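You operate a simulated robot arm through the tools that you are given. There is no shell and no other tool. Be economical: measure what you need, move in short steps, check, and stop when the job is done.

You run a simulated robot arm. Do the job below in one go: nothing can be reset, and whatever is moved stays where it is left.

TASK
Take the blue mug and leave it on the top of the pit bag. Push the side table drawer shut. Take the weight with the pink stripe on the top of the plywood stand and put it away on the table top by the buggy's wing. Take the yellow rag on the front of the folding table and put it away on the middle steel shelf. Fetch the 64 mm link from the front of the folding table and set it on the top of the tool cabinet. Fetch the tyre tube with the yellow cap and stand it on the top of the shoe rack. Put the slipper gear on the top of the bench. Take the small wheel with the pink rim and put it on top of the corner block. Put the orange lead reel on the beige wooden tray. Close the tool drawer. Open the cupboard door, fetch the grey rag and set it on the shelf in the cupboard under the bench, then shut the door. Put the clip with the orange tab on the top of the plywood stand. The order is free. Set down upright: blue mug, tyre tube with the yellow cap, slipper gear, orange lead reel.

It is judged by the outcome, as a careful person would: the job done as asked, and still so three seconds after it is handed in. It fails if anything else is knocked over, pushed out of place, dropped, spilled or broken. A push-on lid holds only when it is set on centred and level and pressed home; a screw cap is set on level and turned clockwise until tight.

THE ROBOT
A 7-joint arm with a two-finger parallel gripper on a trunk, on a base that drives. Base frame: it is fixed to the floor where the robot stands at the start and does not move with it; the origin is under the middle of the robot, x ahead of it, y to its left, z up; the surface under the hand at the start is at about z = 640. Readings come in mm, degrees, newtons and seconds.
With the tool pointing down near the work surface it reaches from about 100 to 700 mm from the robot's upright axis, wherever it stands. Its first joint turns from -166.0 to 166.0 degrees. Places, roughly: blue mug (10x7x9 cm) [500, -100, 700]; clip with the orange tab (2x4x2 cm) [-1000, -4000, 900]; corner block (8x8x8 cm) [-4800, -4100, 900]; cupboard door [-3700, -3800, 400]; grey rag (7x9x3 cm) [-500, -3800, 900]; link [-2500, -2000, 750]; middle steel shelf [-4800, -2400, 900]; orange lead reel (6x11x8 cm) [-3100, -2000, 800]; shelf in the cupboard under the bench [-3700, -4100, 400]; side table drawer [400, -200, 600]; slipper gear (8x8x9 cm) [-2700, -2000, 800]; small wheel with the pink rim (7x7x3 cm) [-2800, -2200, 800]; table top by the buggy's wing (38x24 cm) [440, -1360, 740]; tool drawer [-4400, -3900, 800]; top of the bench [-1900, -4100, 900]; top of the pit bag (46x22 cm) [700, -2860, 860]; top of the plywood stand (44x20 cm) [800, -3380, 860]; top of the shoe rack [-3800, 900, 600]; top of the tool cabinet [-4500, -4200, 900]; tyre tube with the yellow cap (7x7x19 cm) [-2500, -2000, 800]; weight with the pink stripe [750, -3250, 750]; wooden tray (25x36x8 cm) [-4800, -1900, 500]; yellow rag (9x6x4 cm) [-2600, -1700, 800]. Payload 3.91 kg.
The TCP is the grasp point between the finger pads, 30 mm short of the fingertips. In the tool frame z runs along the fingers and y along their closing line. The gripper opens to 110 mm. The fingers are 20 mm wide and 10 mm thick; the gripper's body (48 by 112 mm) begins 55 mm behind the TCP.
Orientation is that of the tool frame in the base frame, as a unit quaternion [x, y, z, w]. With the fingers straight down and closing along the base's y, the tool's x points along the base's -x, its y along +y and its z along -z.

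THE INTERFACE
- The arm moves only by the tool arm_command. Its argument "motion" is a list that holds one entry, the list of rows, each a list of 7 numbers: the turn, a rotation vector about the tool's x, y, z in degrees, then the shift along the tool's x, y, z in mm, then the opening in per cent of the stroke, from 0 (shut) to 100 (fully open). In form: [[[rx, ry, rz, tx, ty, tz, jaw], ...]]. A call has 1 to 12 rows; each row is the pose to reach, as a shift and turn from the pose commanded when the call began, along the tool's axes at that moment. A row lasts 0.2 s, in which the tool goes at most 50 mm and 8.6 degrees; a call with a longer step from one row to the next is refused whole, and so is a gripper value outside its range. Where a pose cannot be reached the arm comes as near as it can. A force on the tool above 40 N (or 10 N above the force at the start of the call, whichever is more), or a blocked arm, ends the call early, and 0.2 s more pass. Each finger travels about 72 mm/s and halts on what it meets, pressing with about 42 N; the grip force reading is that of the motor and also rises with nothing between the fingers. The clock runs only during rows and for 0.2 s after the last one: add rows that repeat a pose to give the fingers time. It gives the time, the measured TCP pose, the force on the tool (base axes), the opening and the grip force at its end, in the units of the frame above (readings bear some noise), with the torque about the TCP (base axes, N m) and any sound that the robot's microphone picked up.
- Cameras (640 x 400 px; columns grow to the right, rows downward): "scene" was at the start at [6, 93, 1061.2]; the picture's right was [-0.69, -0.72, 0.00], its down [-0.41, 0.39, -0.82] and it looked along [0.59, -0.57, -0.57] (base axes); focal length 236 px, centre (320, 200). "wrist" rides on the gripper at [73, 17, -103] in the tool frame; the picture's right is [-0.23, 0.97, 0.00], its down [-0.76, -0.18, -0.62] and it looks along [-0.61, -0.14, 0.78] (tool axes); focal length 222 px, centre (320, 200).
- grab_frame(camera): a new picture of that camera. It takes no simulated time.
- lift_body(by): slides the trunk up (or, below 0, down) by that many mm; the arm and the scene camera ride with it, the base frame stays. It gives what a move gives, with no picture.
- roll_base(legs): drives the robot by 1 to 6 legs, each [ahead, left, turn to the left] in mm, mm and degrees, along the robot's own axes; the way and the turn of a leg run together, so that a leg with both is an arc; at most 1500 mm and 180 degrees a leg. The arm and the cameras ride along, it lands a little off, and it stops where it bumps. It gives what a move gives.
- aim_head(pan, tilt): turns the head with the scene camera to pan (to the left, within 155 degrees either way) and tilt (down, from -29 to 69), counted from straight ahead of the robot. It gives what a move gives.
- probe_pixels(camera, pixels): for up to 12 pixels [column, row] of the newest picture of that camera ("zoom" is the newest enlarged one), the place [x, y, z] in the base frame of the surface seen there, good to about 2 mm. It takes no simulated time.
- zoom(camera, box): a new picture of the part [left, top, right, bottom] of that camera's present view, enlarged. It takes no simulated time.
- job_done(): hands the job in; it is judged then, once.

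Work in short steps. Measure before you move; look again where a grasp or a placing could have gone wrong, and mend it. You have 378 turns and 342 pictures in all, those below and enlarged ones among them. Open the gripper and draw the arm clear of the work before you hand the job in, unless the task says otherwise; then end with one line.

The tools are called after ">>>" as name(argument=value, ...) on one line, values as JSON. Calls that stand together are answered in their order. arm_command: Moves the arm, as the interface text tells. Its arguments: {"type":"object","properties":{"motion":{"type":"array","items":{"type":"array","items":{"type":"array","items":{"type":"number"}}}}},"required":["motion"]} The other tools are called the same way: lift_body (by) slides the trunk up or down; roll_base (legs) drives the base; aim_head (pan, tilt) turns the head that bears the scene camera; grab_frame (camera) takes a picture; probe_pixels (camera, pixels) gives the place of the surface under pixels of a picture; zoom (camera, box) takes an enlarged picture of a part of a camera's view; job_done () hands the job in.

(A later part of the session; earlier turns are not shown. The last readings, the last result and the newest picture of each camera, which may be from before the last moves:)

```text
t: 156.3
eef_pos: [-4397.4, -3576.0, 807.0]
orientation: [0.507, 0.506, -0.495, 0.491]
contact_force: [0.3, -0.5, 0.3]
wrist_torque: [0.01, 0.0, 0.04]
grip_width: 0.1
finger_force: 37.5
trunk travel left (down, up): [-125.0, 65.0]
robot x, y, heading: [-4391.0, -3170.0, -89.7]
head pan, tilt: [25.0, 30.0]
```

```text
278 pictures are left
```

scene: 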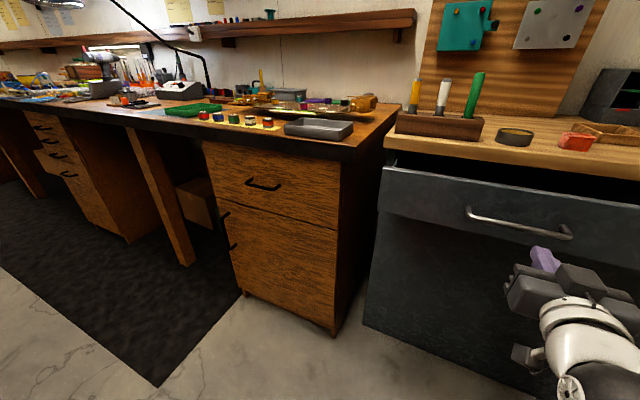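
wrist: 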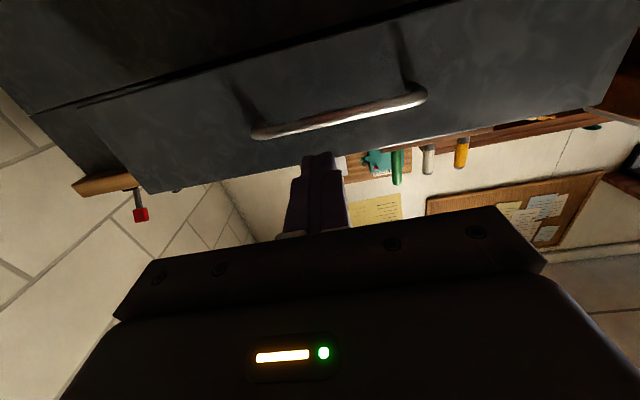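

The handle's middle is x≈-4380. I shift to z≈775 (below the bar) and x≈-4380, then push forward toward y≈-3870.

>>> arm_command(motion=[[[0, 0, 0, 20, 10, 0, 0], [0, 0, 0, 33, 17, 0, 0], [0, 0, 0, 33, 17, 40, 0], [0, 0, 0, 33, 17, 80, 0], [0, 0, 0, 33, 17, 105, 0], [0, 0, 0, 33, 17, 130, 0], [0, 0, 0, 33, 17, 160, 0], [0, 0, 0, 33, 17, 190, 0], [0, 0, 0, 33, 17, 220, 0], [0, 0, 0, 33, 17, 240, 0]]])

>>> grab_frame(camera="scene")

```text
t: 158.5
eef_pos: [-4382.2, -3816.8, 768.2]
orientation: [0.507, 0.506, -0.496, 0.491]
contact_force: [0.3, 0.0, 0.7]
wrist_torque: [0.01, 0.0, 0.0]
grip_width: 0.0
finger_force: 37.9
out of reach, approached as far as the arm can: row 1, 2, 3
trunk travel left (down, up): [-125.0, 65.0]
robot x, y, heading: [-4397.5, -3168.2, -89.8]
head pan, tilt: [25.0, 30.0]
```

```text
277 pictures are left
```

scene: 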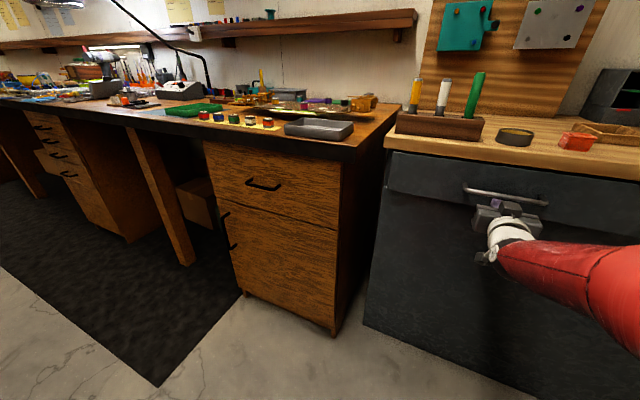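

It is sliding in; panel now near y≈-3847. I push on in small steps until it stops.

>>> arm_command(motion=[[[0, 0, 0, -2, 0, 8, 0], [0, 0, 0, -2, 0, 14, 0], [0, 0, 0, -2, 0, 20, 0], [0, 0, 0, -2, 0, 25, 0], [0, 0, 0, -2, 0, 30, 0], [0, 0, 0, -2, 0, 35, 0], [0, 0, 0, -2, 0, 40, 0], [0, 0, 0, -2, 0, 45, 0], [0, 0, 0, -2, 0, 50, 0]]])

>>> zoom(camera="scene", box=[360, 100, 640, 275])

>>> probe_pixels(camera="zoom", pixels=[[120, 150], [150, 170], [150, 260], [100, 200], [260, 200], [560, 230], [150, 110]])

```text
t: 159.4
eef_pos: [-4381.8, -3831.8, 768.8]
orientation: [0.507, 0.507, -0.495, 0.491]
contact_force: [-0.7, 23.9, 1.2]
wrist_torque: [-0.25, -0.02, 0.03]
grip_width: 0.0
finger_force: 37.4
trunk travel left (down, up): [-125.0, 65.0]
robot x, y, heading: [-4392.5, -3166.3, -90.0]
head pan, tilt: [25.0, 30.0]
stopped in row 4: the force on the tool passed its limit at 52 N (the readings are from after the stop); the commanded pose is now the measured one
```

```text
2.29 times, centred on (500, 188) of scene
```

zoom: 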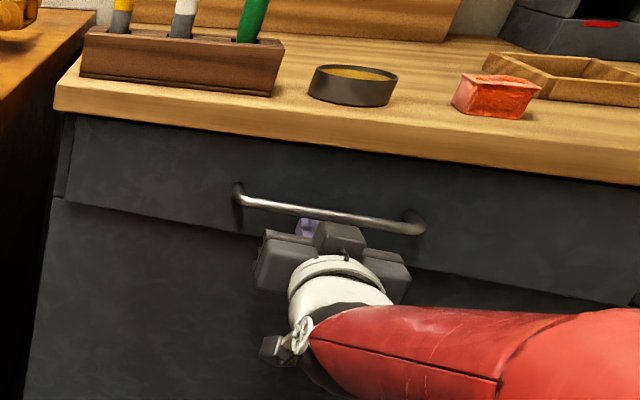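

```text
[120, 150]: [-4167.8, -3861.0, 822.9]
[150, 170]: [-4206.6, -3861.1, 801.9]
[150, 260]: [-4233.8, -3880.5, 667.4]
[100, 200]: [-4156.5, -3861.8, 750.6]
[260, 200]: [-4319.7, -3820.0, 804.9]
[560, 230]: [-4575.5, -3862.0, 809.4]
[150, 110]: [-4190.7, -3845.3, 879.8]
```

The drawer met its stop: panel at y≈-3861 at both ends, resting on the cabinet. I back away and turn the tool down again.

>>> arm_command(motion=[[[0, 0, 0, 0, 0, -50, 0], [0, 0, 0, 0, 0, -100, 0], [0, 0, 0, 0, 0, -150, 0], [0, 8, 0, -10, 0, -190, 0], [0, 16, 0, -20, 0, -220, 0], [0, 24, 0, -30, 0, -240, 0], [0, 32, 0, -40, 0, -260, 0], [0, 40, 0, -50, 0, -280, 0], [0, 48, 0, -60, 0, -300, 0], [0, 56, 0, -70, 0, -310, 0], [0, 64, 0, -80, 0, -320, 0], [0, 72, 0, -80, 0, -330, 0]]])

>>> arm_command(motion=[[[0, 8, 0, 0, 0, 0, 0], [0, 16, 0, 0, 0, 0, 50], [0, 16, 0, 0, 0, 0, 50]]])

>>> roll_base(legs=[[0, 1080, 0]])

>>> lift_body(by=-125)

>>> aim_head(pan=-35, tilt=35)

>>> grab_frame(camera="scene")

```text
t: 162.0
eef_pos: [-4380.7, -3505.9, 858.2]
orientation: [0.702, 0.698, -0.101, 0.098]
contact_force: [0.8, 0.6, 0.1]
wrist_torque: [-0.03, -0.01, 0.02]
grip_width: 0.0
finger_force: 37.9
trunk travel left (down, up): [-125.0, 65.0]
robot x, y, heading: [-4391.2, -3167.6, -89.8]
head pan, tilt: [25.0, 30.0]
```

```text
t: 162.8
eef_pos: [-4380.8, -3505.1, 857.0]
orientation: [0.709, 0.705, -0.003, 0.0]
contact_force: [0.0, -0.3, -0.8]
wrist_torque: [0.02, 0.01, 0.02]
grip_width: 55.0
finger_force: 0.1
trunk travel left (down, up): [-125.0, 65.0]
robot x, y, heading: [-4391.3, -3169.1, -90.2]
head pan, tilt: [25.0, 30.0]
```

```text
t: 168.3
eef_pos: [-3299.6, -3498.2, 857.6]
orientation: [0.705, 0.709, -0.003, 0.0]
contact_force: [-0.4, 0.7, -1.1]
wrist_torque: [-0.02, -0.01, 0.02]
grip_width: 54.9
finger_force: 0.0
trunk travel left (down, up): [-125.0, 65.0]
robot x, y, heading: [-3314.2, -3165.4, -89.5]
head pan, tilt: [25.0, 30.0]
```

```text
t: 169.9
eef_pos: [-3298.1, -3497.5, 731.8]
orientation: [0.705, 0.709, -0.003, 0.001]
contact_force: [-0.3, 0.9, -0.2]
wrist_torque: [0.05, -0.01, -0.01]
grip_width: 55.1
finger_force: 0.1
trunk travel left (down, up): [0.0, 190.0]
robot x, y, heading: [-3312.3, -3159.4, -89.5]
head pan, tilt: [25.0, 30.0]
```

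```text
t: 171.2
eef_pos: [-3298.2, -3498.9, 733.2]
orientation: [0.705, 0.709, -0.003, 0.0]
contact_force: [0.5, -0.1, -0.7]
wrist_torque: [0.0, 0.0, 0.04]
grip_width: 55.0
finger_force: 0.1
trunk travel left (down, up): [0.0, 190.0]
robot x, y, heading: [-3313.4, -3160.6, -89.3]
head pan, tilt: [-35.0, 35.0]
```

```text
275 pictures are left
```

scene: 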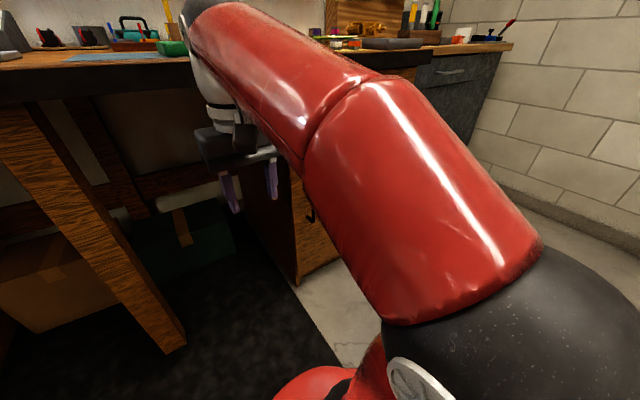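

I probe the bench front edge above the cupboard to check the wrist's clearance when the fingers are at the handle.

>>> probe_pixels(camera="scene", pixels=[[150, 75], [150, 85], [100, 72], [310, 215], [300, 240], [60, 130], [400, 62], [420, 90]])

>>> grab_frame(camera="wrist")

```text
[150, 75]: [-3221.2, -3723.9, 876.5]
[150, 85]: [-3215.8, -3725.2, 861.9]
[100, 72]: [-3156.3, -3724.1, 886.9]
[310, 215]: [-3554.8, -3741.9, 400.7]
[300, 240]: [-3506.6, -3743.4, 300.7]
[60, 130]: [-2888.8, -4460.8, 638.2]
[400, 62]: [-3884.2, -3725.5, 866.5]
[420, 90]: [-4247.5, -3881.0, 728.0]
```

```text
274 pictures are left
```

wrist: 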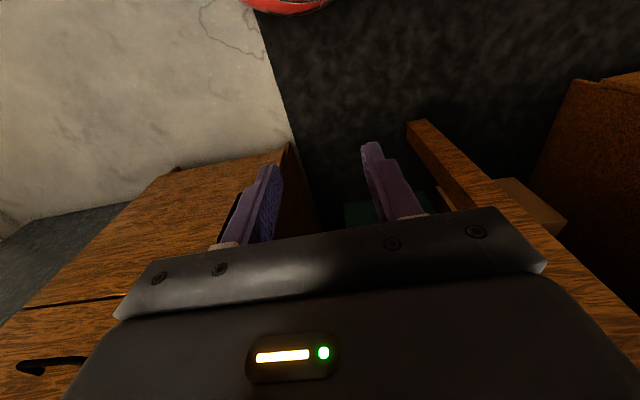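

Bench edge is at y≈-3724 but the wrist ends below it, so a tool-down grasp fits. I go to (-3541,-3620), and down to z≈525, jaws at 55 mm.

>>> arm_command(motion=[[[0, 0, 0, -20, -41, 0, 50], [0, 0, 0, -40, -82, 0, 50], [0, 0, 0, -60, -123, 0, 50], [0, 0, 0, -80, -164, 0, 50], [0, 0, 0, -100, -205, 0, 50], [0, 0, 0, -121, -243, 0, 50], [0, 0, 0, -121, -243, 45, 50], [0, 0, 0, -121, -243, 90, 50], [0, 0, 0, -121, -243, 135, 50], [0, 0, 0, -121, -243, 175, 50], [0, 0, 0, -121, -243, 208, 50]]])

>>> grab_frame(camera="wrist")

>>> grab_frame(camera="scene")

```text
t: 173.6
eef_pos: [-3542.2, -3621.6, 524.1]
orientation: [0.706, 0.709, -0.004, 0.001]
contact_force: [-0.1, 0.4, -0.7]
wrist_torque: [-0.01, -0.02, -0.01]
grip_width: 55.0
finger_force: 0.0
trunk travel left (down, up): [0.0, 190.0]
robot x, y, heading: [-3311.2, -3159.0, -89.3]
head pan, tilt: [-35.0, 35.0]
```

```text
273 pictures are left
```

wrist: 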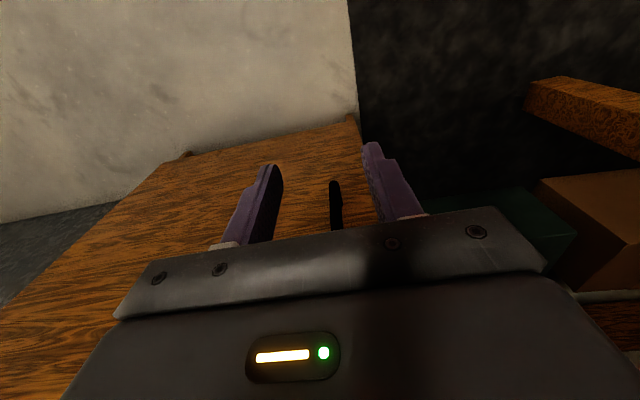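

```text
272 pictures are left
```

scene: 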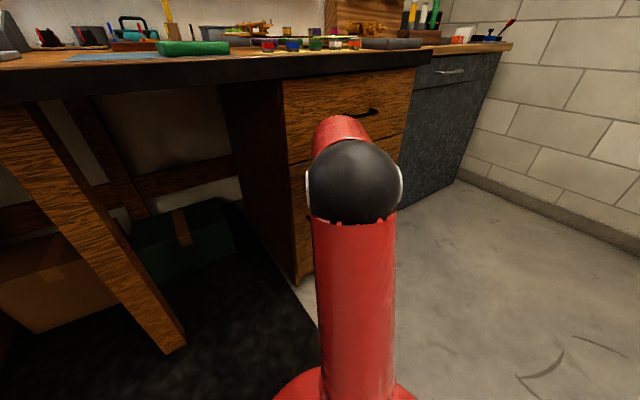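

The bar shows between the jaws at (335,205). I probe it, then go forward.

>>> probe_pixels(camera="wrist", pixels=[[335, 188], [336, 205], [337, 222], [355, 118]])

>>> arm_command(motion=[[[0, 0, 0, -30, 0, 0, 50], [0, 0, 0, -55, 0, 0, 50], [0, 0, 0, -78, 0, 0, 50], [0, 0, 0, -80, 0, 0, 30], [0, 0, 0, -80, 0, 0, 10], [0, 0, 0, -80, 0, 0, 4], [0, 0, 0, -80, 0, 0, 4]]])

>>> grab_frame(camera="wrist")

```text
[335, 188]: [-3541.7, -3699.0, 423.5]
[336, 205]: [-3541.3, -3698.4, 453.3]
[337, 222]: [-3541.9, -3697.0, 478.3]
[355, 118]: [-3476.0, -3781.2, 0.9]
```

```text
t: 174.7
eef_pos: [-3543.2, -3697.8, 524.9]
orientation: [0.707, 0.707, 0.0, -0.001]
contact_force: [-3.6, 5.6, 1.5]
wrist_torque: [-0.39, 0.01, -0.02]
grip_width: 13.8
finger_force: 2.5
trunk travel left (down, up): [0.0, 190.0]
robot x, y, heading: [-3311.9, -3160.9, -89.0]
head pan, tilt: [-35.0, 35.0]
stopped in row 5: the force on the tool passed its limit at 42 N (the readings are from after the stop); the commanded pose is now the measured one
```

```text
271 pictures are left
```

wrist: 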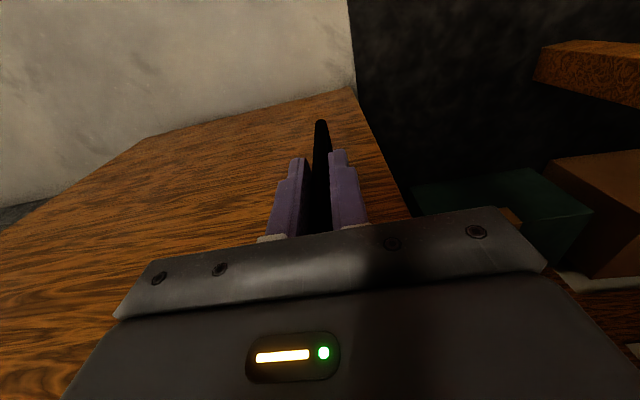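

One finger met the bar first, which tripped the limit; the jaws are at 13.8 mm about the bar. I close fully.

>>> arm_command(motion=[[[0, 0, 0, 0, 0, 0, 8], [0, 0, 0, 0, 0, 0, 2], [0, 0, 0, 0, 0, 0, 2]]])

```text
t: 175.5
eef_pos: [-3543.5, -3697.2, 525.5]
orientation: [0.707, 0.707, 0.0, -0.001]
contact_force: [-17.8, 4.3, 7.8]
wrist_torque: [-0.04, -1.3, -0.16]
grip_width: 11.9
finger_force: 45.0
trunk travel left (down, up): [0.0, 190.0]
robot x, y, heading: [-3314.7, -3160.1, -89.5]
head pan, tilt: [-35.0, 35.0]
```

Gripped. I pull the door along its arc about the hinge at ≈(-3992,-3745), first 15 degrees.

>>> arm_command(motion=[[[0, 0, -2.5, 19.5, -2.2, 0, 2], [0, 0, -5, 39, -5.8, 0, 2], [0, 0, -7.5, 58, -10, 0, 2], [0, 0, -10, 77.3, -15, 0, 2], [0, 0, -12.5, 96, -21, 0, 2], [0, 0, -15, 114.6, -27.5, 0, 2]]])

>>> grab_frame(camera="scene")

```text
t: 176.3
eef_pos: [-3553.9, -3640.6, 525.4]
orientation: [0.66, 0.751, -0.002, -0.001]
contact_force: [-4.7, -0.8, 1.4]
wrist_torque: [0.64, -2.0, -0.14]
grip_width: 11.9
finger_force: 45.1
trunk travel left (down, up): [0.0, 190.0]
robot x, y, heading: [-3312.7, -3160.6, -89.3]
head pan, tilt: [-35.0, 35.0]
stopped in row 4: the force on the tool passed its limit at 40 N (the readings are from after the stop); the commanded pose is now the measured one
```

```text
270 pictures are left
```

scene: 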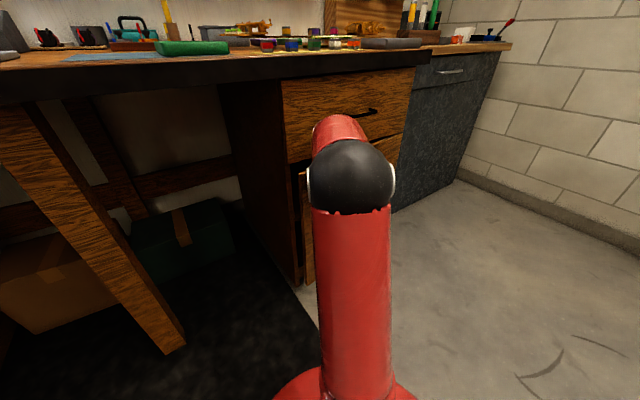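

The door is opening along the expected arc (7.4°); a small side load built up. I go on along the same arc with slightly more inward shift.

>>> arm_command(motion=[[[0, 0, -2.5, 19.5, -3.5, 0, 2], [0, 0, -5, 39, -7, 0, 2], [0, 0, -7.5, 58, -12, 0, 2], [0, 0, -10, 77.3, -17, 0, 2], [0, 0, -12.5, 96, -23, 0, 2], [0, 0, -15, 114.6, -29.5, 0, 2]]])

```text
t: 177.7
eef_pos: [-3601.4, -3531.2, 526.4]
orientation: [0.556, 0.831, -0.002, -0.002]
contact_force: [-22.3, -10.6, -9.0]
wrist_torque: [-0.31, -2.81, -0.54]
grip_width: 11.9
finger_force: 45.3
trunk travel left (down, up): [0.0, 190.0]
robot x, y, heading: [-3310.0, -3160.0, -89.5]
head pan, tilt: [-35.0, 35.0]
```

The load points toward the hinge, so the true radius is a bit smaller. I continue 15° with radius ≈420 and a small relief.

>>> arm_command(motion=[[[0, 0, -1, 3, -4, 0, 2], [0, 0, -4, 22, -7, 0, 2], [0, 0, -7, 45, -11, 0, 2], [0, 0, -10, 68, -17, 0, 2], [0, 0, -13, 90, -23, 0, 2], [0, 0, -16, 110, -30, 0, 2]]])

>>> grab_frame(camera="scene")

```text
t: 179.1
eef_pos: [-3669.7, -3439.6, 525.6]
orientation: [0.435, 0.9, -0.001, -0.001]
contact_force: [-7.8, -3.5, -3.3]
wrist_torque: [-0.07, -4.49, -1.5]
grip_width: 11.8
finger_force: 45.3
trunk travel left (down, up): [0.0, 190.0]
robot x, y, heading: [-3314.3, -3158.6, -89.4]
head pan, tilt: [-35.0, 35.0]
```

```text
269 pictures are left
```

scene: 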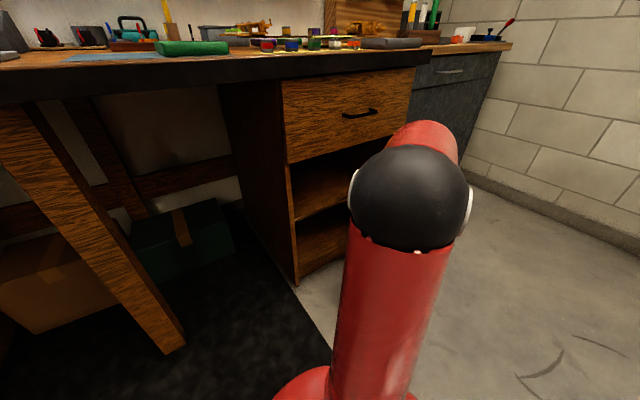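

Door at ~38°. The shelf inside is now visible. I continue along the arc, yawing a bit less as the torque suggests.

>>> arm_command(motion=[[[0, 0, 0, 18, -5, 0, 2], [0, 0, -3, 38, -9, 0, 2], [0, 0, -6, 60, -14, 0, 2], [0, 0, -9, 80, -20, 0, 2], [0, 0, -12, 100, -27, 0, 2], [0, 0, -15, 119, -36, 0, 2]]])

```text
t: 179.9
eef_pos: [-3712.8, -3399.9, 525.0]
orientation: [0.395, 0.919, 0.002, -0.002]
contact_force: [3.8, 4.9, -1.5]
wrist_torque: [-1.07, 1.17, -0.17]
grip_width: 11.7
finger_force: 45.1
trunk travel left (down, up): [0.0, 190.0]
robot x, y, heading: [-3312.9, -3157.2, -89.4]
head pan, tilt: [-35.0, 35.0]
stopped in row 4: the force on the tool passed its limit at 41 N (the readings are from after the stop); the commanded pose is now the measured one
```

Position fits 45° about the hinge. I continue with an arc computed from the measured pose.

>>> arm_command(motion=[[[0, 0, -2, 15, -2.5, 0, 2], [0, 0, -4.5, 34, -6, 0, 2], [0, 0, -7, 53, -10.5, 0, 2], [0, 0, -9.5, 72, -16, 0, 2], [0, 0, -12, 90, -22, 0, 2], [0, 0, -14.5, 108, -29, 0, 2]]])

>>> grab_frame(camera="scene")

```text
t: 181.3
eef_pos: [-3808.1, -3341.8, 525.9]
orientation: [0.274, 0.962, 0.002, -0.001]
contact_force: [7.3, 15.5, -2.0]
wrist_torque: [-1.4, 1.42, -0.08]
grip_width: 11.6
finger_force: 44.4
trunk travel left (down, up): [0.0, 190.0]
robot x, y, heading: [-3313.1, -3161.9, -89.3]
head pan, tilt: [-35.0, 35.0]
```

```text
268 pictures are left
```

scene: 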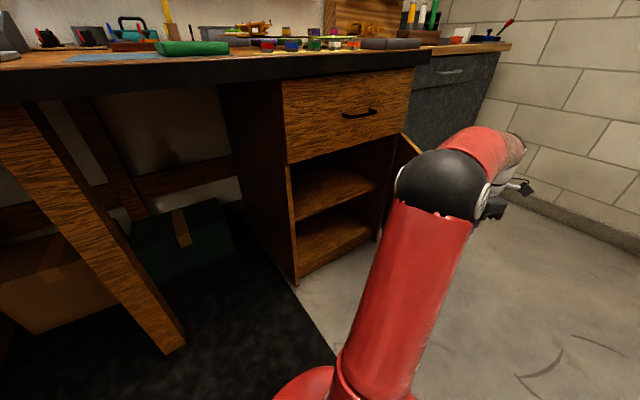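

Door at ~59°. One more 15° step along the arc, then I shall release and push from the inside.

>>> arm_command(motion=[[[0, 0, -2, 16, -2, 0, 2], [0, 0, -4.5, 35, -5, 0, 2], [0, 0, -7, 54, -9.5, 0, 2], [0, 0, -9.5, 73, -15, 0, 2], [0, 0, -12, 91, -21, 0, 2], [0, 0, -14.5, 109, -28, 0, 2]]])

```text
t: 182.7
eef_pos: [-3916.6, -3306.9, 525.7]
orientation: [0.151, 0.989, 0.003, -0.001]
contact_force: [3.6, 22.5, -12.1]
wrist_torque: [-1.88, 1.76, 0.01]
grip_width: 11.7
finger_force: 45.3
trunk travel left (down, up): [0.0, 190.0]
robot x, y, heading: [-3310.7, -3159.7, -89.5]
head pan, tilt: [-35.0, 35.0]
```

Door at ~74°. I release, withdraw outward, rise above the door (top z≈600), cross over and come down on the inner side.

>>> arm_command(motion=[[[0, 0, 0, 0, 0, 0, 25], [0, 0, 0, 0, 0, 0, 50], [0, 0, 0, 30, 0, 0, 50], [0, 0, 0, 60, 0, -10, 40], [0, 0, 0, 60, 0, -55, 20], [0, 0, 0, 60, 0, -100, 0], [0, 0, 0, 60, 0, -145, 0], [0, 0, 0, 50, 0, -190, 0], [0, 0, 0, 5, 0, -195, 0], [0, 0, 0, -40, 0, -195, 0], [0, 0, 0, -85, 0, -195, 0], [0, 0, 0, -130, 0, -195, 0]]])

>>> grab_frame(camera="scene")

>>> grab_frame(camera="wrist")

```text
t: 185.3
eef_pos: [-3792.9, -3347.8, 721.4]
orientation: [0.151, 0.989, 0.003, -0.001]
contact_force: [-0.5, -0.5, 0.1]
wrist_torque: [-0.02, -0.05, -0.04]
grip_width: 0.1
finger_force: 37.9
out of reach, approached as far as the arm can: row 4, 5, 6, 7, 8, 9, 10, 11
trunk travel left (down, up): [0.0, 190.0]
robot x, y, heading: [-3309.7, -3160.4, -89.5]
head pan, tilt: [-35.0, 35.0]
```

```text
267 pictures are left
```

scene: 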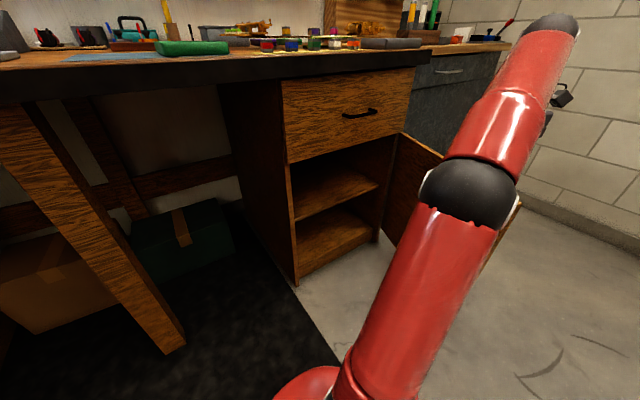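

```text
266 pictures are left
```

wrist: 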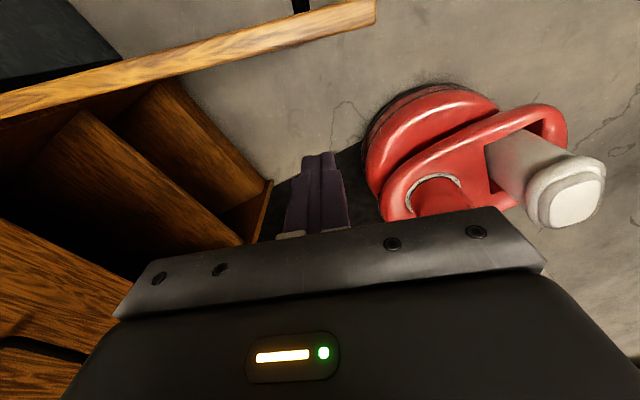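

The fingers are now on the inner side; I probe the door's top edge in the wrist view.

>>> probe_pixels(camera="wrist", pixels=[[370, 8], [200, 50], [100, 75], [300, 25], [265, 195], [60, 130]])

>>> probe_pixels(camera="scene", pixels=[[403, 133], [440, 155], [515, 205], [400, 180], [350, 190], [375, 183], [292, 165], [300, 215], [330, 180], [380, 235]])

```text
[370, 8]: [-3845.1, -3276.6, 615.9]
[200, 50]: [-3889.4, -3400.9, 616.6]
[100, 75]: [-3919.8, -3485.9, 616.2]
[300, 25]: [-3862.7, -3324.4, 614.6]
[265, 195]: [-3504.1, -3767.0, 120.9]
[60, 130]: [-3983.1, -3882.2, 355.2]
```

```text
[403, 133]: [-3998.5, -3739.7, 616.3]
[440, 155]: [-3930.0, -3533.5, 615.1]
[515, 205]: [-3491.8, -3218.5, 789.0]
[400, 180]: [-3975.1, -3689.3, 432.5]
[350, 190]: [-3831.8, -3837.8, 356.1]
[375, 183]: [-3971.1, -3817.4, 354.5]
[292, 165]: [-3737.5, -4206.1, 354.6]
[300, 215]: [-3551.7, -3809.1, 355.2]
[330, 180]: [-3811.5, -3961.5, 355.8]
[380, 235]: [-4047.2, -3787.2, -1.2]
```

The door stands at ~72°; the shelf is at z≈355, reaching forward to y≈-3800. To open wider I draw the arm back, move the base 240 mm west, then push from the inside.

>>> arm_command(motion=[[[0, 0, 0, -45, 0, 0, 0], [0, 0, 0, -90, 0, 0, 0], [0, 0, 0, -135, 0, 0, 0], [0, 0, 0, -180, 0, 0, 0], [0, 0, 0, -225, 0, 0, 0], [0, 0, 0, -250, 0, 0, 0]]])

>>> roll_base(legs=[[0, -240, 0]])

>>> arm_command(motion=[[[0, 0, 0, 0, 0, 45, 0], [0, 0, 0, 0, 0, 90, 0], [0, 0, 0, 0, 0, 120, 0], [0, 0, 0, 30, 0, 120, 0], [0, 0, 0, 60, 0, 120, 0], [0, 0, 0, 90, 0, 120, 0], [0, 0, -4, 120, 0, 120, 0], [0, 0, -8, 150, -3, 120, 0], [0, 0, -12, 180, -8, 120, 0], [0, 0, -16, 210, -14, 120, 0]]])

>>> grab_frame(camera="scene")

```text
t: 186.7
eef_pos: [-3553.0, -3421.1, 721.2]
orientation: [0.15, 0.989, 0.003, -0.002]
contact_force: [0.7, 0.1, 0.4]
wrist_torque: [0.0, 0.02, 0.01]
grip_width: 0.1
finger_force: 37.9
trunk travel left (down, up): [0.0, 190.0]
robot x, y, heading: [-3312.3, -3157.3, -89.3]
head pan, tilt: [-35.0, 35.0]
```

```text
t: 188.5
eef_pos: [-3791.9, -3425.1, 721.1]
orientation: [0.15, 0.989, 0.003, -0.001]
contact_force: [0.4, 0.7, 0.4]
wrist_torque: [0.0, 0.03, 0.03]
grip_width: 0.0
finger_force: 37.7
trunk travel left (down, up): [0.0, 190.0]
robot x, y, heading: [-3549.4, -3161.5, -89.2]
head pan, tilt: [-35.0, 35.0]
```

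```text
t: 190.7
eef_pos: [-3996.6, -3374.2, 601.3]
orientation: [0.01, 1.0, 0.003, -0.001]
contact_force: [-0.6, 0.0, 0.2]
wrist_torque: [-0.03, -0.01, 0.03]
grip_width: 0.1
finger_force: 37.7
trunk travel left (down, up): [0.0, 190.0]
robot x, y, heading: [-3553.0, -3162.7, -89.3]
head pan, tilt: [-35.0, 35.0]
```

```text
265 pictures are left
```

scene: 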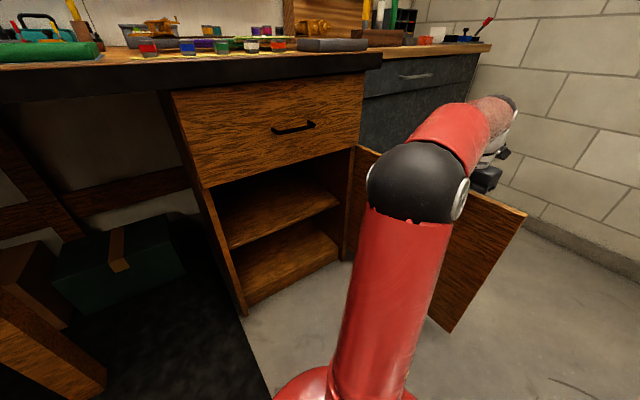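

The door follows. I push another 90 mm to bring it past 100°, then check.

>>> arm_command(motion=[[[0, 0, 0, 30, 0, 0, 0], [0, 0, 0, 60, 0, 0, 0], [0, 0, 0, 90, 0, 0, 0], [0, 0, 0, 110, 0, 0, 0], [0, 0, 0, 60, 0, 0, 0], [0, 0, 0, 20, 0, 0, 0], [0, 0, 0, -25, 0, -40, 0], [0, 0, 0, -70, 0, -70, 0], [0, 0, 0, -115, 0, -100, 0]]])

>>> grab_frame(camera="scene")

>>> probe_pixels(camera="scene", pixels=[[525, 212], [540, 212], [355, 147], [450, 330], [220, 195], [215, 250], [355, 195], [330, 200]])

```text
refused: row 7 steps farther than a row can; nothing moved
```

```text
264 pictures are left
```

scene: 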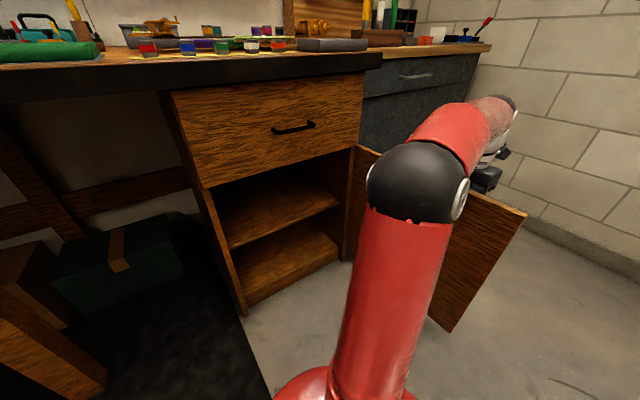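

```text
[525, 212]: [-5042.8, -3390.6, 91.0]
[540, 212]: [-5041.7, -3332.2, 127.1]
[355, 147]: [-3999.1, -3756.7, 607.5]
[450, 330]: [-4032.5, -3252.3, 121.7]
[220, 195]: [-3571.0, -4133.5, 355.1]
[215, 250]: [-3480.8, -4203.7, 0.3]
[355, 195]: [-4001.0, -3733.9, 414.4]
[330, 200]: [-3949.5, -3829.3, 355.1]
```

>>> arm_command(motion=[[[0, 0, 0, 30, 0, 0, 0], [0, 0, 0, 60, 0, 0, 0], [0, 0, 0, 90, 0, 0, 0], [0, 0, 0, 110, 0, 0, 0], [0, 0, 0, 65, 0, 0, 0], [0, 0, 0, 20, 0, 0, 0], [0, 0, 0, -15, 0, -25, 0], [0, 0, 0, -50, 0, -55, 0], [0, 0, 0, -85, 0, -85, 0], [0, 0, 0, -115, 0, -115, 0]]])

>>> grab_frame(camera="scene")

```text
t: 191.7
eef_pos: [-4090.9, -3372.7, 601.2]
orientation: [0.008, 1.0, 0.005, 0.01]
contact_force: [14.7, 5.1, 2.6]
wrist_torque: [-0.13, 0.27, 0.17]
grip_width: 0.0
finger_force: 37.3
trunk travel left (down, up): [0.0, 190.0]
robot x, y, heading: [-3551.4, -3161.0, -89.3]
head pan, tilt: [-35.0, 35.0]
stopped in row 4: the force on the tool passed its limit at 70 N (the readings are from after the stop); the commanded pose is now the measured one
```

```text
263 pictures are left
```

scene: 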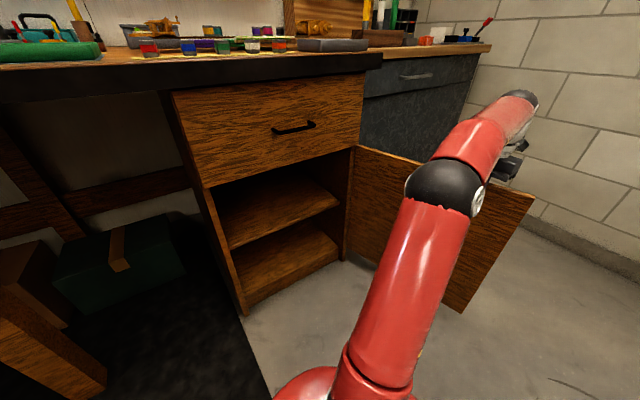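

The door is at its stop, about 104° open. I withdraw, turn the tool back in line, and go fetch the grey rag.

>>> arm_command(motion=[[[0, 0, 0, -45, 0, 0, 0], [0, 0, 0, -85, 0, -20, 0], [0, 0, 8, -120, 0, -50, 0], [0, 0, 16, -155, 0, -80, 0], [0, 0, 24, -190, 0, -110, 0], [0, 0, 32, -225, 0, -140, 0], [0, 0, 40, -260, 0, -165, 0], [0, 0, 48, -300, -5, -170, 0], [0, 0, 56, -340, -10, -170, 0], [0, 0, 64, -380, -15, -170, 0], [0, 0, 72, -420, -20, -170, 0], [0, 0, 80, -460, -20, -170, 50]]])

>>> lift_body(by=190)

>>> roll_base(legs=[[0, 1450, 0], [0, 1450, 0]])

>>> aim_head(pan=25, tilt=30)

>>> grab_frame(camera="scene")

```text
t: 194.3
eef_pos: [-3635.5, -3402.0, 778.9]
orientation: [0.65, 0.76, 0.009, 0.005]
contact_force: [0.0, 0.2, 0.5]
wrist_torque: [0.02, -0.01, 0.0]
grip_width: 53.5
finger_force: 0.0
trunk travel left (down, up): [0.0, 190.0]
robot x, y, heading: [-3549.5, -3159.5, -89.2]
head pan, tilt: [-35.0, 35.0]
```

```text
t: 196.3
eef_pos: [-3635.5, -3401.8, 968.1]
orientation: [0.649, 0.76, 0.01, 0.005]
contact_force: [-0.3, 0.2, -0.4]
wrist_torque: [-0.02, -0.02, 0.04]
grip_width: 55.1
finger_force: 0.1
trunk travel left (down, up): [-190.0, 0.0]
robot x, y, heading: [-3551.2, -3165.0, -89.3]
head pan, tilt: [-35.0, 35.0]
```

```text
t: 210.4
eef_pos: [-732.4, -3389.7, 968.6]
orientation: [0.657, 0.754, 0.009, 0.004]
contact_force: [0.2, 0.4, 0.7]
wrist_torque: [0.02, 0.0, 0.03]
grip_width: 55.1
finger_force: 0.1
trunk travel left (down, up): [-190.0, 0.0]
robot x, y, heading: [-644.9, -3154.0, -90.3]
head pan, tilt: [-35.0, 35.0]
```

```text
t: 211.7
eef_pos: [-733.8, -3391.1, 968.0]
orientation: [0.656, 0.755, 0.009, 0.005]
contact_force: [0.3, 0.0, -0.3]
wrist_torque: [0.0, 0.0, 0.0]
grip_width: 55.0
finger_force: 0.1
trunk travel left (down, up): [-190.0, 0.0]
robot x, y, heading: [-642.7, -3152.9, -90.4]
head pan, tilt: [25.0, 30.0]
```

```text
262 pictures are left
```

scene: 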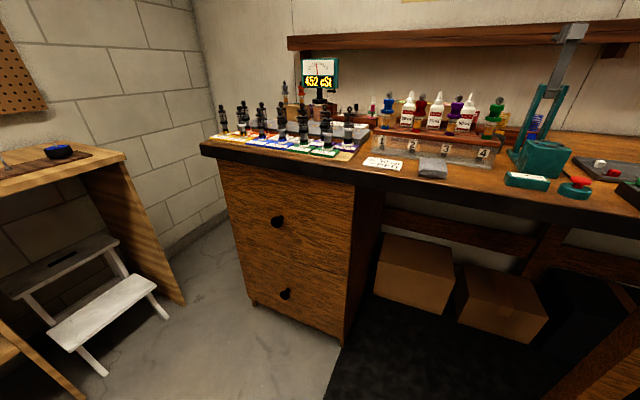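

The grey rag lies at (433,167), in front of the damper stand. I enlarge and probe.

>>> zoom(camera="scene", box=[340, 80, 540, 205])

>>> probe_pixels(camera="zoom", pixels=[[265, 252], [350, 258], [262, 290], [342, 308], [300, 270], [400, 240], [330, 215], [200, 260], [355, 275], [255, 270], [450, 225], [540, 320]])

```text
3.20 times, centred on (440, 142) of scene
```

zoom: 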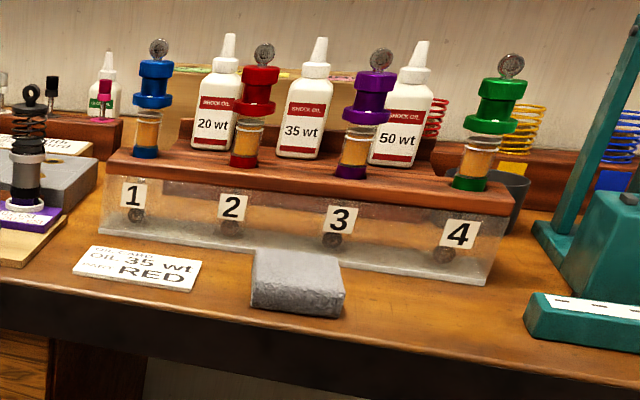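

```text
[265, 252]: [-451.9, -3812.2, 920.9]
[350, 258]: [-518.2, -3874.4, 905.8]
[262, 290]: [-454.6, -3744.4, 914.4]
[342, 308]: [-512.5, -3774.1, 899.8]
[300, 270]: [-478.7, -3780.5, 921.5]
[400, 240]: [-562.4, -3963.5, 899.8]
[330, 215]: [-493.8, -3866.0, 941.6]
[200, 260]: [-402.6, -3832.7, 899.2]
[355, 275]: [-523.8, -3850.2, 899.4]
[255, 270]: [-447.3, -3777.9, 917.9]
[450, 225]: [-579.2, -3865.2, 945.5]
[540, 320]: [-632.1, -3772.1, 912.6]
```

Rag: x -446…-513, y -3744…-3830, top z≈921. I drive nearer and move above it with jaws open to 95 mm.

>>> roll_base(legs=[[150, 150, 0]])

>>> arm_command(motion=[[[0, 0, 3, -45, 12, 0, 88], [0, 0, 6, -90, 24, 0, 88], [0, 0, 8, -135, 36, 0, 88], [0, 0, 8, -180, 48, 0, 88], [0, 0, 8, -220, 58, 0, 88], [0, 0, 8, -250, 66, 5, 88]]])

>>> grab_frame(camera="wrist")

```text
t: 213.3
eef_pos: [-585.0, -3541.1, 967.8]
orientation: [0.656, 0.754, 0.009, 0.005]
contact_force: [0.6, -0.6, 0.7]
wrist_torque: [0.01, 0.01, 0.01]
grip_width: 55.1
finger_force: 0.0
trunk travel left (down, up): [-190.0, 0.0]
robot x, y, heading: [-498.8, -3303.3, -90.2]
head pan, tilt: [25.0, 30.0]
```

```text
t: 214.7
eef_pos: [-484.7, -3778.8, 964.2]
orientation: [0.707, 0.707, 0.01, 0.003]
contact_force: [-0.8, 0.5, 0.7]
wrist_torque: [-0.03, 0.0, 0.0]
grip_width: 96.9
finger_force: 0.0
trunk travel left (down, up): [-190.0, 0.0]
robot x, y, heading: [-497.7, -3305.1, -90.5]
head pan, tilt: [25.0, 30.0]
```

```text
260 pictures are left
```

wrist: 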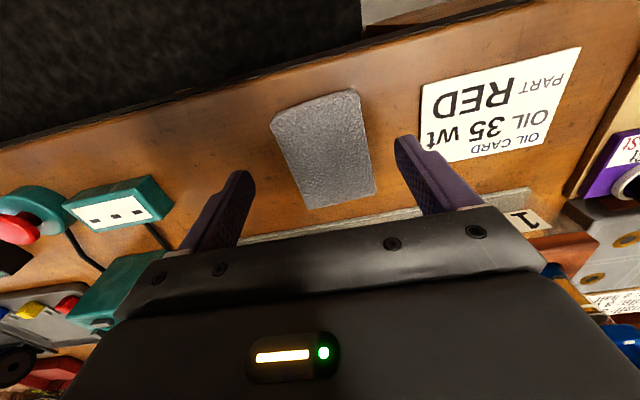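

I probe the rag's corners in the wrist picture for its middle and angle.

>>> probe_pixels(camera="wrist", pixels=[[275, 125], [352, 95], [308, 203], [372, 190], [325, 150], [290, 165], [365, 140]])

```text
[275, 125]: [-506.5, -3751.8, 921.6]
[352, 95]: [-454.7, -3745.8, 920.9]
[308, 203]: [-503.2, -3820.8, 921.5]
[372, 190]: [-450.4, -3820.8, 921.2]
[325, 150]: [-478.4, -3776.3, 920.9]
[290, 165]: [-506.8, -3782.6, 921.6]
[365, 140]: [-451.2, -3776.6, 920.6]
```

Centre ≈(-479,-3785). I lower to z≈931, close, and lift slowly.

>>> arm_command(motion=[[[0, 0, 0, -6, 6, 15, 88], [0, 0, 0, -6, 6, 33, 88], [0, 0, 0, -6, 6, 33, 60], [0, 0, 0, -6, 6, 33, 40], [0, 0, 0, -6, 6, 33, 30], [0, 0, 0, -6, 6, 33, 30], [0, 0, 0, -6, 6, 28, 30], [0, 0, 0, -6, 6, 18, 30], [0, 0, 0, -6, 6, 3, 30]]])

>>> zoom(camera="scene", box=[300, 60, 560, 240])

```text
t: 216.7
eef_pos: [-478.4, -3785.2, 960.0]
orientation: [0.707, 0.707, 0.01, 0.005]
contact_force: [0.3, 0.1, 1.0]
wrist_torque: [-0.04, 0.0, -0.01]
grip_width: 61.7
finger_force: 41.6
trunk travel left (down, up): [-190.0, 0.0]
robot x, y, heading: [-495.8, -3301.7, -90.5]
head pan, tilt: [25.0, 30.0]
```

```text
2.22 times, centred on (430, 150) of scene
```

zoom: 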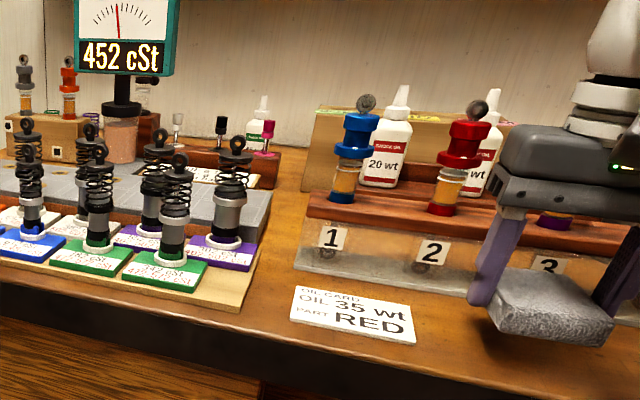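

The rag is held, but for the low shelf it should be held with the tool tilted forward so that it can be set down flat. I put it back, release and rise, to regrasp with a 60° tilt.

>>> arm_command(motion=[[[0, 0, 0, 0, 0, 15, 30], [0, 0, 0, 0, 0, 26, 30], [0, 0, 0, 0, 0, 29, 30], [0, 0, 0, 0, 0, 29, 60], [0, 0, 0, 0, 0, 29, 88], [0, 0, 0, 0, 0, 29, 88], [0, 0, 0, 0, 0, 5, 88], [0, 0, 0, 40, 0, 0, 88], [0, 0, 0, 80, 0, 0, 88]]])

>>> arm_command(motion=[[[0, -8, 0, 0, 0, 0, 88], [0, -16, 0, 0, 0, 0, 88], [0, -24, 0, 0, 0, 0, 88], [0, -32, 0, 0, 0, 0, 88], [0, -40, 0, 0, 0, 0, 88], [0, -48, 0, 0, 0, 0, 88], [0, -56, 0, 0, 0, 0, 88], [0, -60, 0, 0, 0, 0, 88]]])

>>> grab_frame(camera="wrist")

>>> zoom(camera="scene", box=[300, 60, 560, 240])

```text
t: 218.7
eef_pos: [-478.9, -3704.2, 961.1]
orientation: [0.707, 0.707, 0.01, 0.003]
contact_force: [0.0, -1.0, -0.9]
wrist_torque: [0.05, 0.02, 0.02]
grip_width: 97.0
finger_force: 0.1
trunk travel left (down, up): [-190.0, 0.0]
robot x, y, heading: [-499.6, -3299.9, -90.3]
head pan, tilt: [25.0, 30.0]
```

```text
t: 220.5
eef_pos: [-479.1, -3705.6, 961.1]
orientation: [0.617, 0.61, -0.345, 0.358]
contact_force: [-0.3, -1.0, -0.6]
wrist_torque: [0.01, -0.01, -0.01]
grip_width: 96.9
finger_force: 0.0
trunk travel left (down, up): [-190.0, 0.0]
robot x, y, heading: [-497.5, -3301.0, -90.5]
head pan, tilt: [25.0, 30.0]
```

```text
258 pictures are left
```

wrist: 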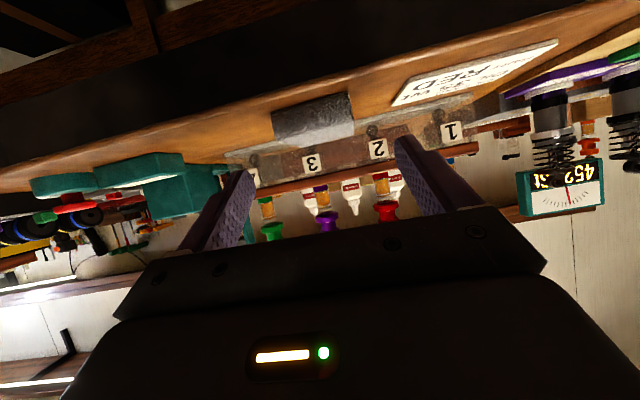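

```text
2.22 times, centred on (430, 150) of scene
```

zoom: 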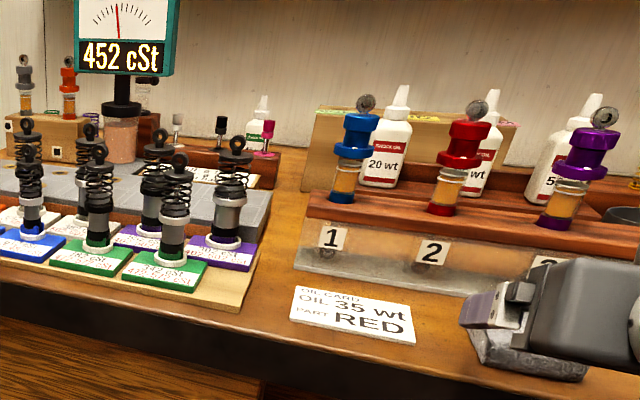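

I advance along the tilted tool to TCP (-479,-3783,926), close and lift.

>>> arm_command(motion=[[[0, 0, 0, -10, 0, 30, 88], [0, 0, 0, -12, 0, 60, 88], [0, 0, 0, -9.5, 0, 85, 88], [0, 0, 0, -9.5, 0, 85, 60], [0, 0, 0, -9.5, 0, 85, 40], [0, 0, 0, -9.5, 0, 85, 30], [0, 0, 0, -9.5, 0, 85, 30], [0, 0, 0, -14, 0, 82, 30], [0, 0, 0, -30, 0, 72, 30], [0, 0, 0, -45, 0, 62, 30]]])

>>> grab_frame(camera="wrist")

>>> zoom(camera="scene", box=[300, 60, 560, 240])

```text
t: 222.7
eef_pos: [-478.3, -3781.0, 969.7]
orientation: [0.617, 0.61, -0.346, 0.357]
contact_force: [0.1, -0.9, -0.5]
wrist_torque: [-0.01, -0.01, 0.0]
grip_width: 60.8
finger_force: 41.9
trunk travel left (down, up): [-190.0, 0.0]
robot x, y, heading: [-496.8, -3302.1, -90.3]
head pan, tilt: [25.0, 30.0]
```

```text
256 pictures are left
```

wrist: 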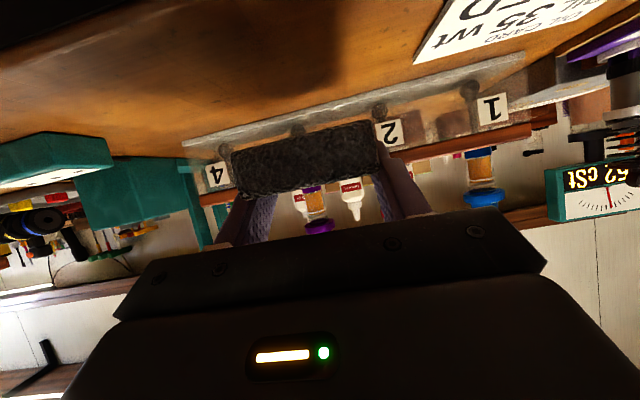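

```text
2.22 times, centred on (430, 150) of scene
```

zoom: 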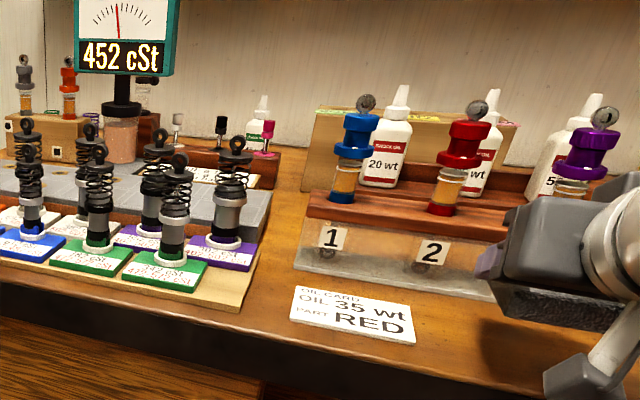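

Held flat in the tilted tool. I retract and drive back to the open cupboard.

>>> arm_command(motion=[[[0, 0, 0, 20, 0, -35, 30], [0, 0, 0, 40, 0, -70, 30], [0, 0, 0, 60, 0, -104, 30], [0, 0, 0, 75, 0, -130, 30]]])

>>> roll_base(legs=[[-150, 0, 0], [0, -1450, 0], [0, -1450, 0], [0, -330, 0]])

>>> lift_body(by=-190)

>>> aim_head(pan=20, tilt=40)

>>> grab_frame(camera="scene")

>>> grab_frame(camera="wrist")

```text
t: 223.7
eef_pos: [-477.6, -3631.8, 968.7]
orientation: [0.618, 0.609, -0.346, 0.356]
contact_force: [-0.4, -0.2, -0.4]
wrist_torque: [-0.03, 0.0, -0.02]
grip_width: 61.0
finger_force: 41.8
trunk travel left (down, up): [-190.0, 0.0]
robot x, y, heading: [-495.9, -3301.5, -90.6]
head pan, tilt: [25.0, 30.0]
```

```text
t: 240.6
eef_pos: [-3717.6, -3490.4, 970.4]
orientation: [0.613, 0.615, -0.342, 0.359]
contact_force: [0.3, 0.2, -0.5]
wrist_torque: [-0.02, 0.01, 0.02]
grip_width: 60.8
finger_force: 41.7
trunk travel left (down, up): [-190.0, 0.0]
robot x, y, heading: [-3738.7, -3162.5, -89.0]
head pan, tilt: [25.0, 30.0]
```

```text
t: 242.6
eef_pos: [-3718.0, -3489.3, 780.0]
orientation: [0.612, 0.616, -0.342, 0.359]
contact_force: [0.0, 1.0, -0.4]
wrist_torque: [-0.01, 0.0, -0.03]
grip_width: 60.8
finger_force: 42.2
trunk travel left (down, up): [0.0, 190.0]
robot x, y, heading: [-3743.7, -3156.3, -89.3]
head pan, tilt: [25.0, 30.0]
```

```text
t: 243.3
eef_pos: [-3717.3, -3490.8, 779.6]
orientation: [0.612, 0.616, -0.342, 0.36]
contact_force: [0.1, 0.8, -0.4]
wrist_torque: [-0.02, 0.02, -0.01]
grip_width: 60.8
finger_force: 41.8
trunk travel left (down, up): [0.0, 190.0]
robot x, y, heading: [-3742.2, -3162.0, -89.0]
head pan, tilt: [20.0, 40.0]
```

```text
254 pictures are left
```

scene: 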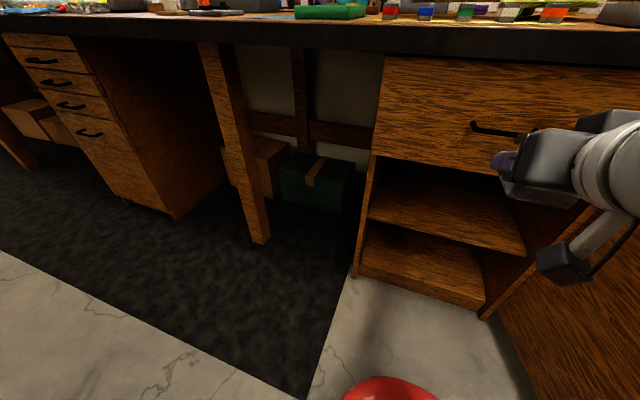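

```text
253 pictures are left
```

wrist: 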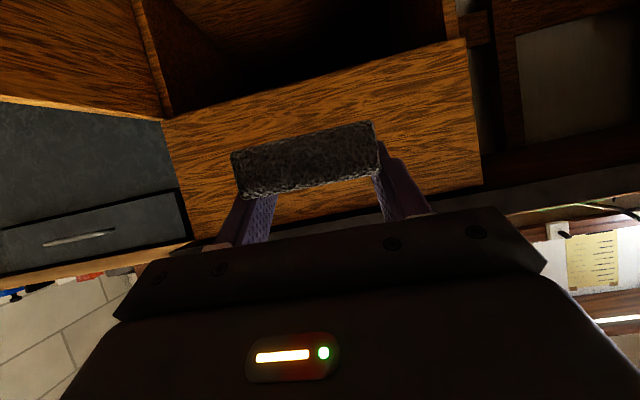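

The opening is clear. I lower the tilted tool in front of the cupboard to z≈440.

>>> arm_command(motion=[[[0, 0, 0, 42, 0, 24.3, 30], [0, 0, 0, 84, 0, 48.6, 30], [0, 0, 0, 126, 0, 73, 30], [0, 0, 0, 168, 0, 97, 30], [0, 0, 0, 210, 0, 121.5, 30], [0, 0, 0, 252, 0, 146, 30], [0, 0, 0, 294, 0, 170, 30]]])

>>> roll_base(legs=[[120, 0, -1]])

>>> grab_frame(camera="wrist")

>>> grab_frame(camera="scene")

```text
t: 244.9
eef_pos: [-3677.4, -3579.2, 547.5]
orientation: [0.612, 0.616, -0.342, 0.359]
contact_force: [0.5, -0.7, 0.4]
wrist_torque: [-0.03, 0.01, -0.02]
grip_width: 60.8
finger_force: 42.2
out of reach, approached as far as the arm can: row 4, 5, 6, 7
trunk travel left (down, up): [0.0, 190.0]
robot x, y, heading: [-3745.0, -3162.5, -89.4]
head pan, tilt: [20.0, 40.0]
```

```text
t: 246.2
eef_pos: [-3687.0, -3699.7, 547.7]
orientation: [0.618, 0.61, -0.345, 0.356]
contact_force: [-1.2, 0.4, -0.6]
wrist_torque: [-0.01, 0.0, -0.02]
grip_width: 60.8
finger_force: 42.0
trunk travel left (down, up): [0.0, 190.0]
robot x, y, heading: [-3743.4, -3278.7, -90.3]
head pan, tilt: [20.0, 40.0]
```

```text
252 pictures are left
```

wrist: 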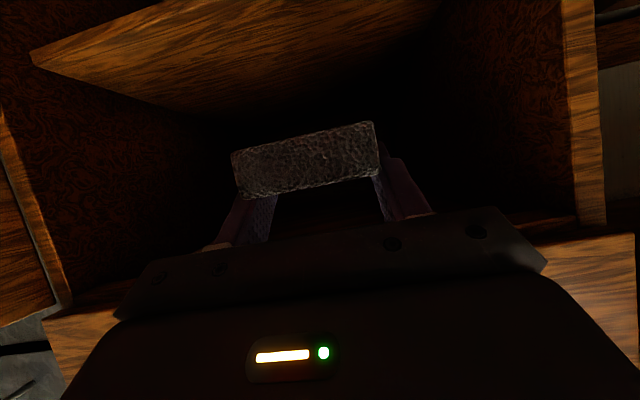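

```text
251 pictures are left
```

scene: 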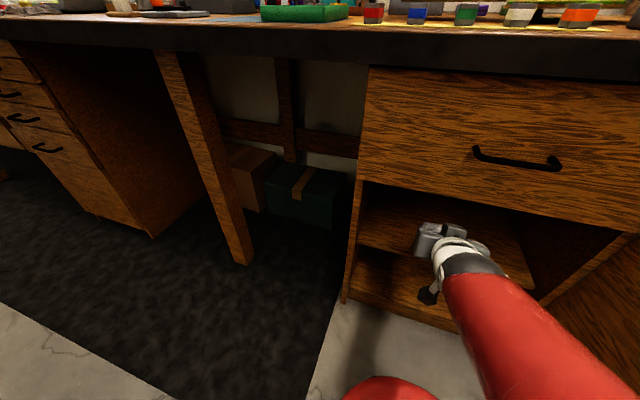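

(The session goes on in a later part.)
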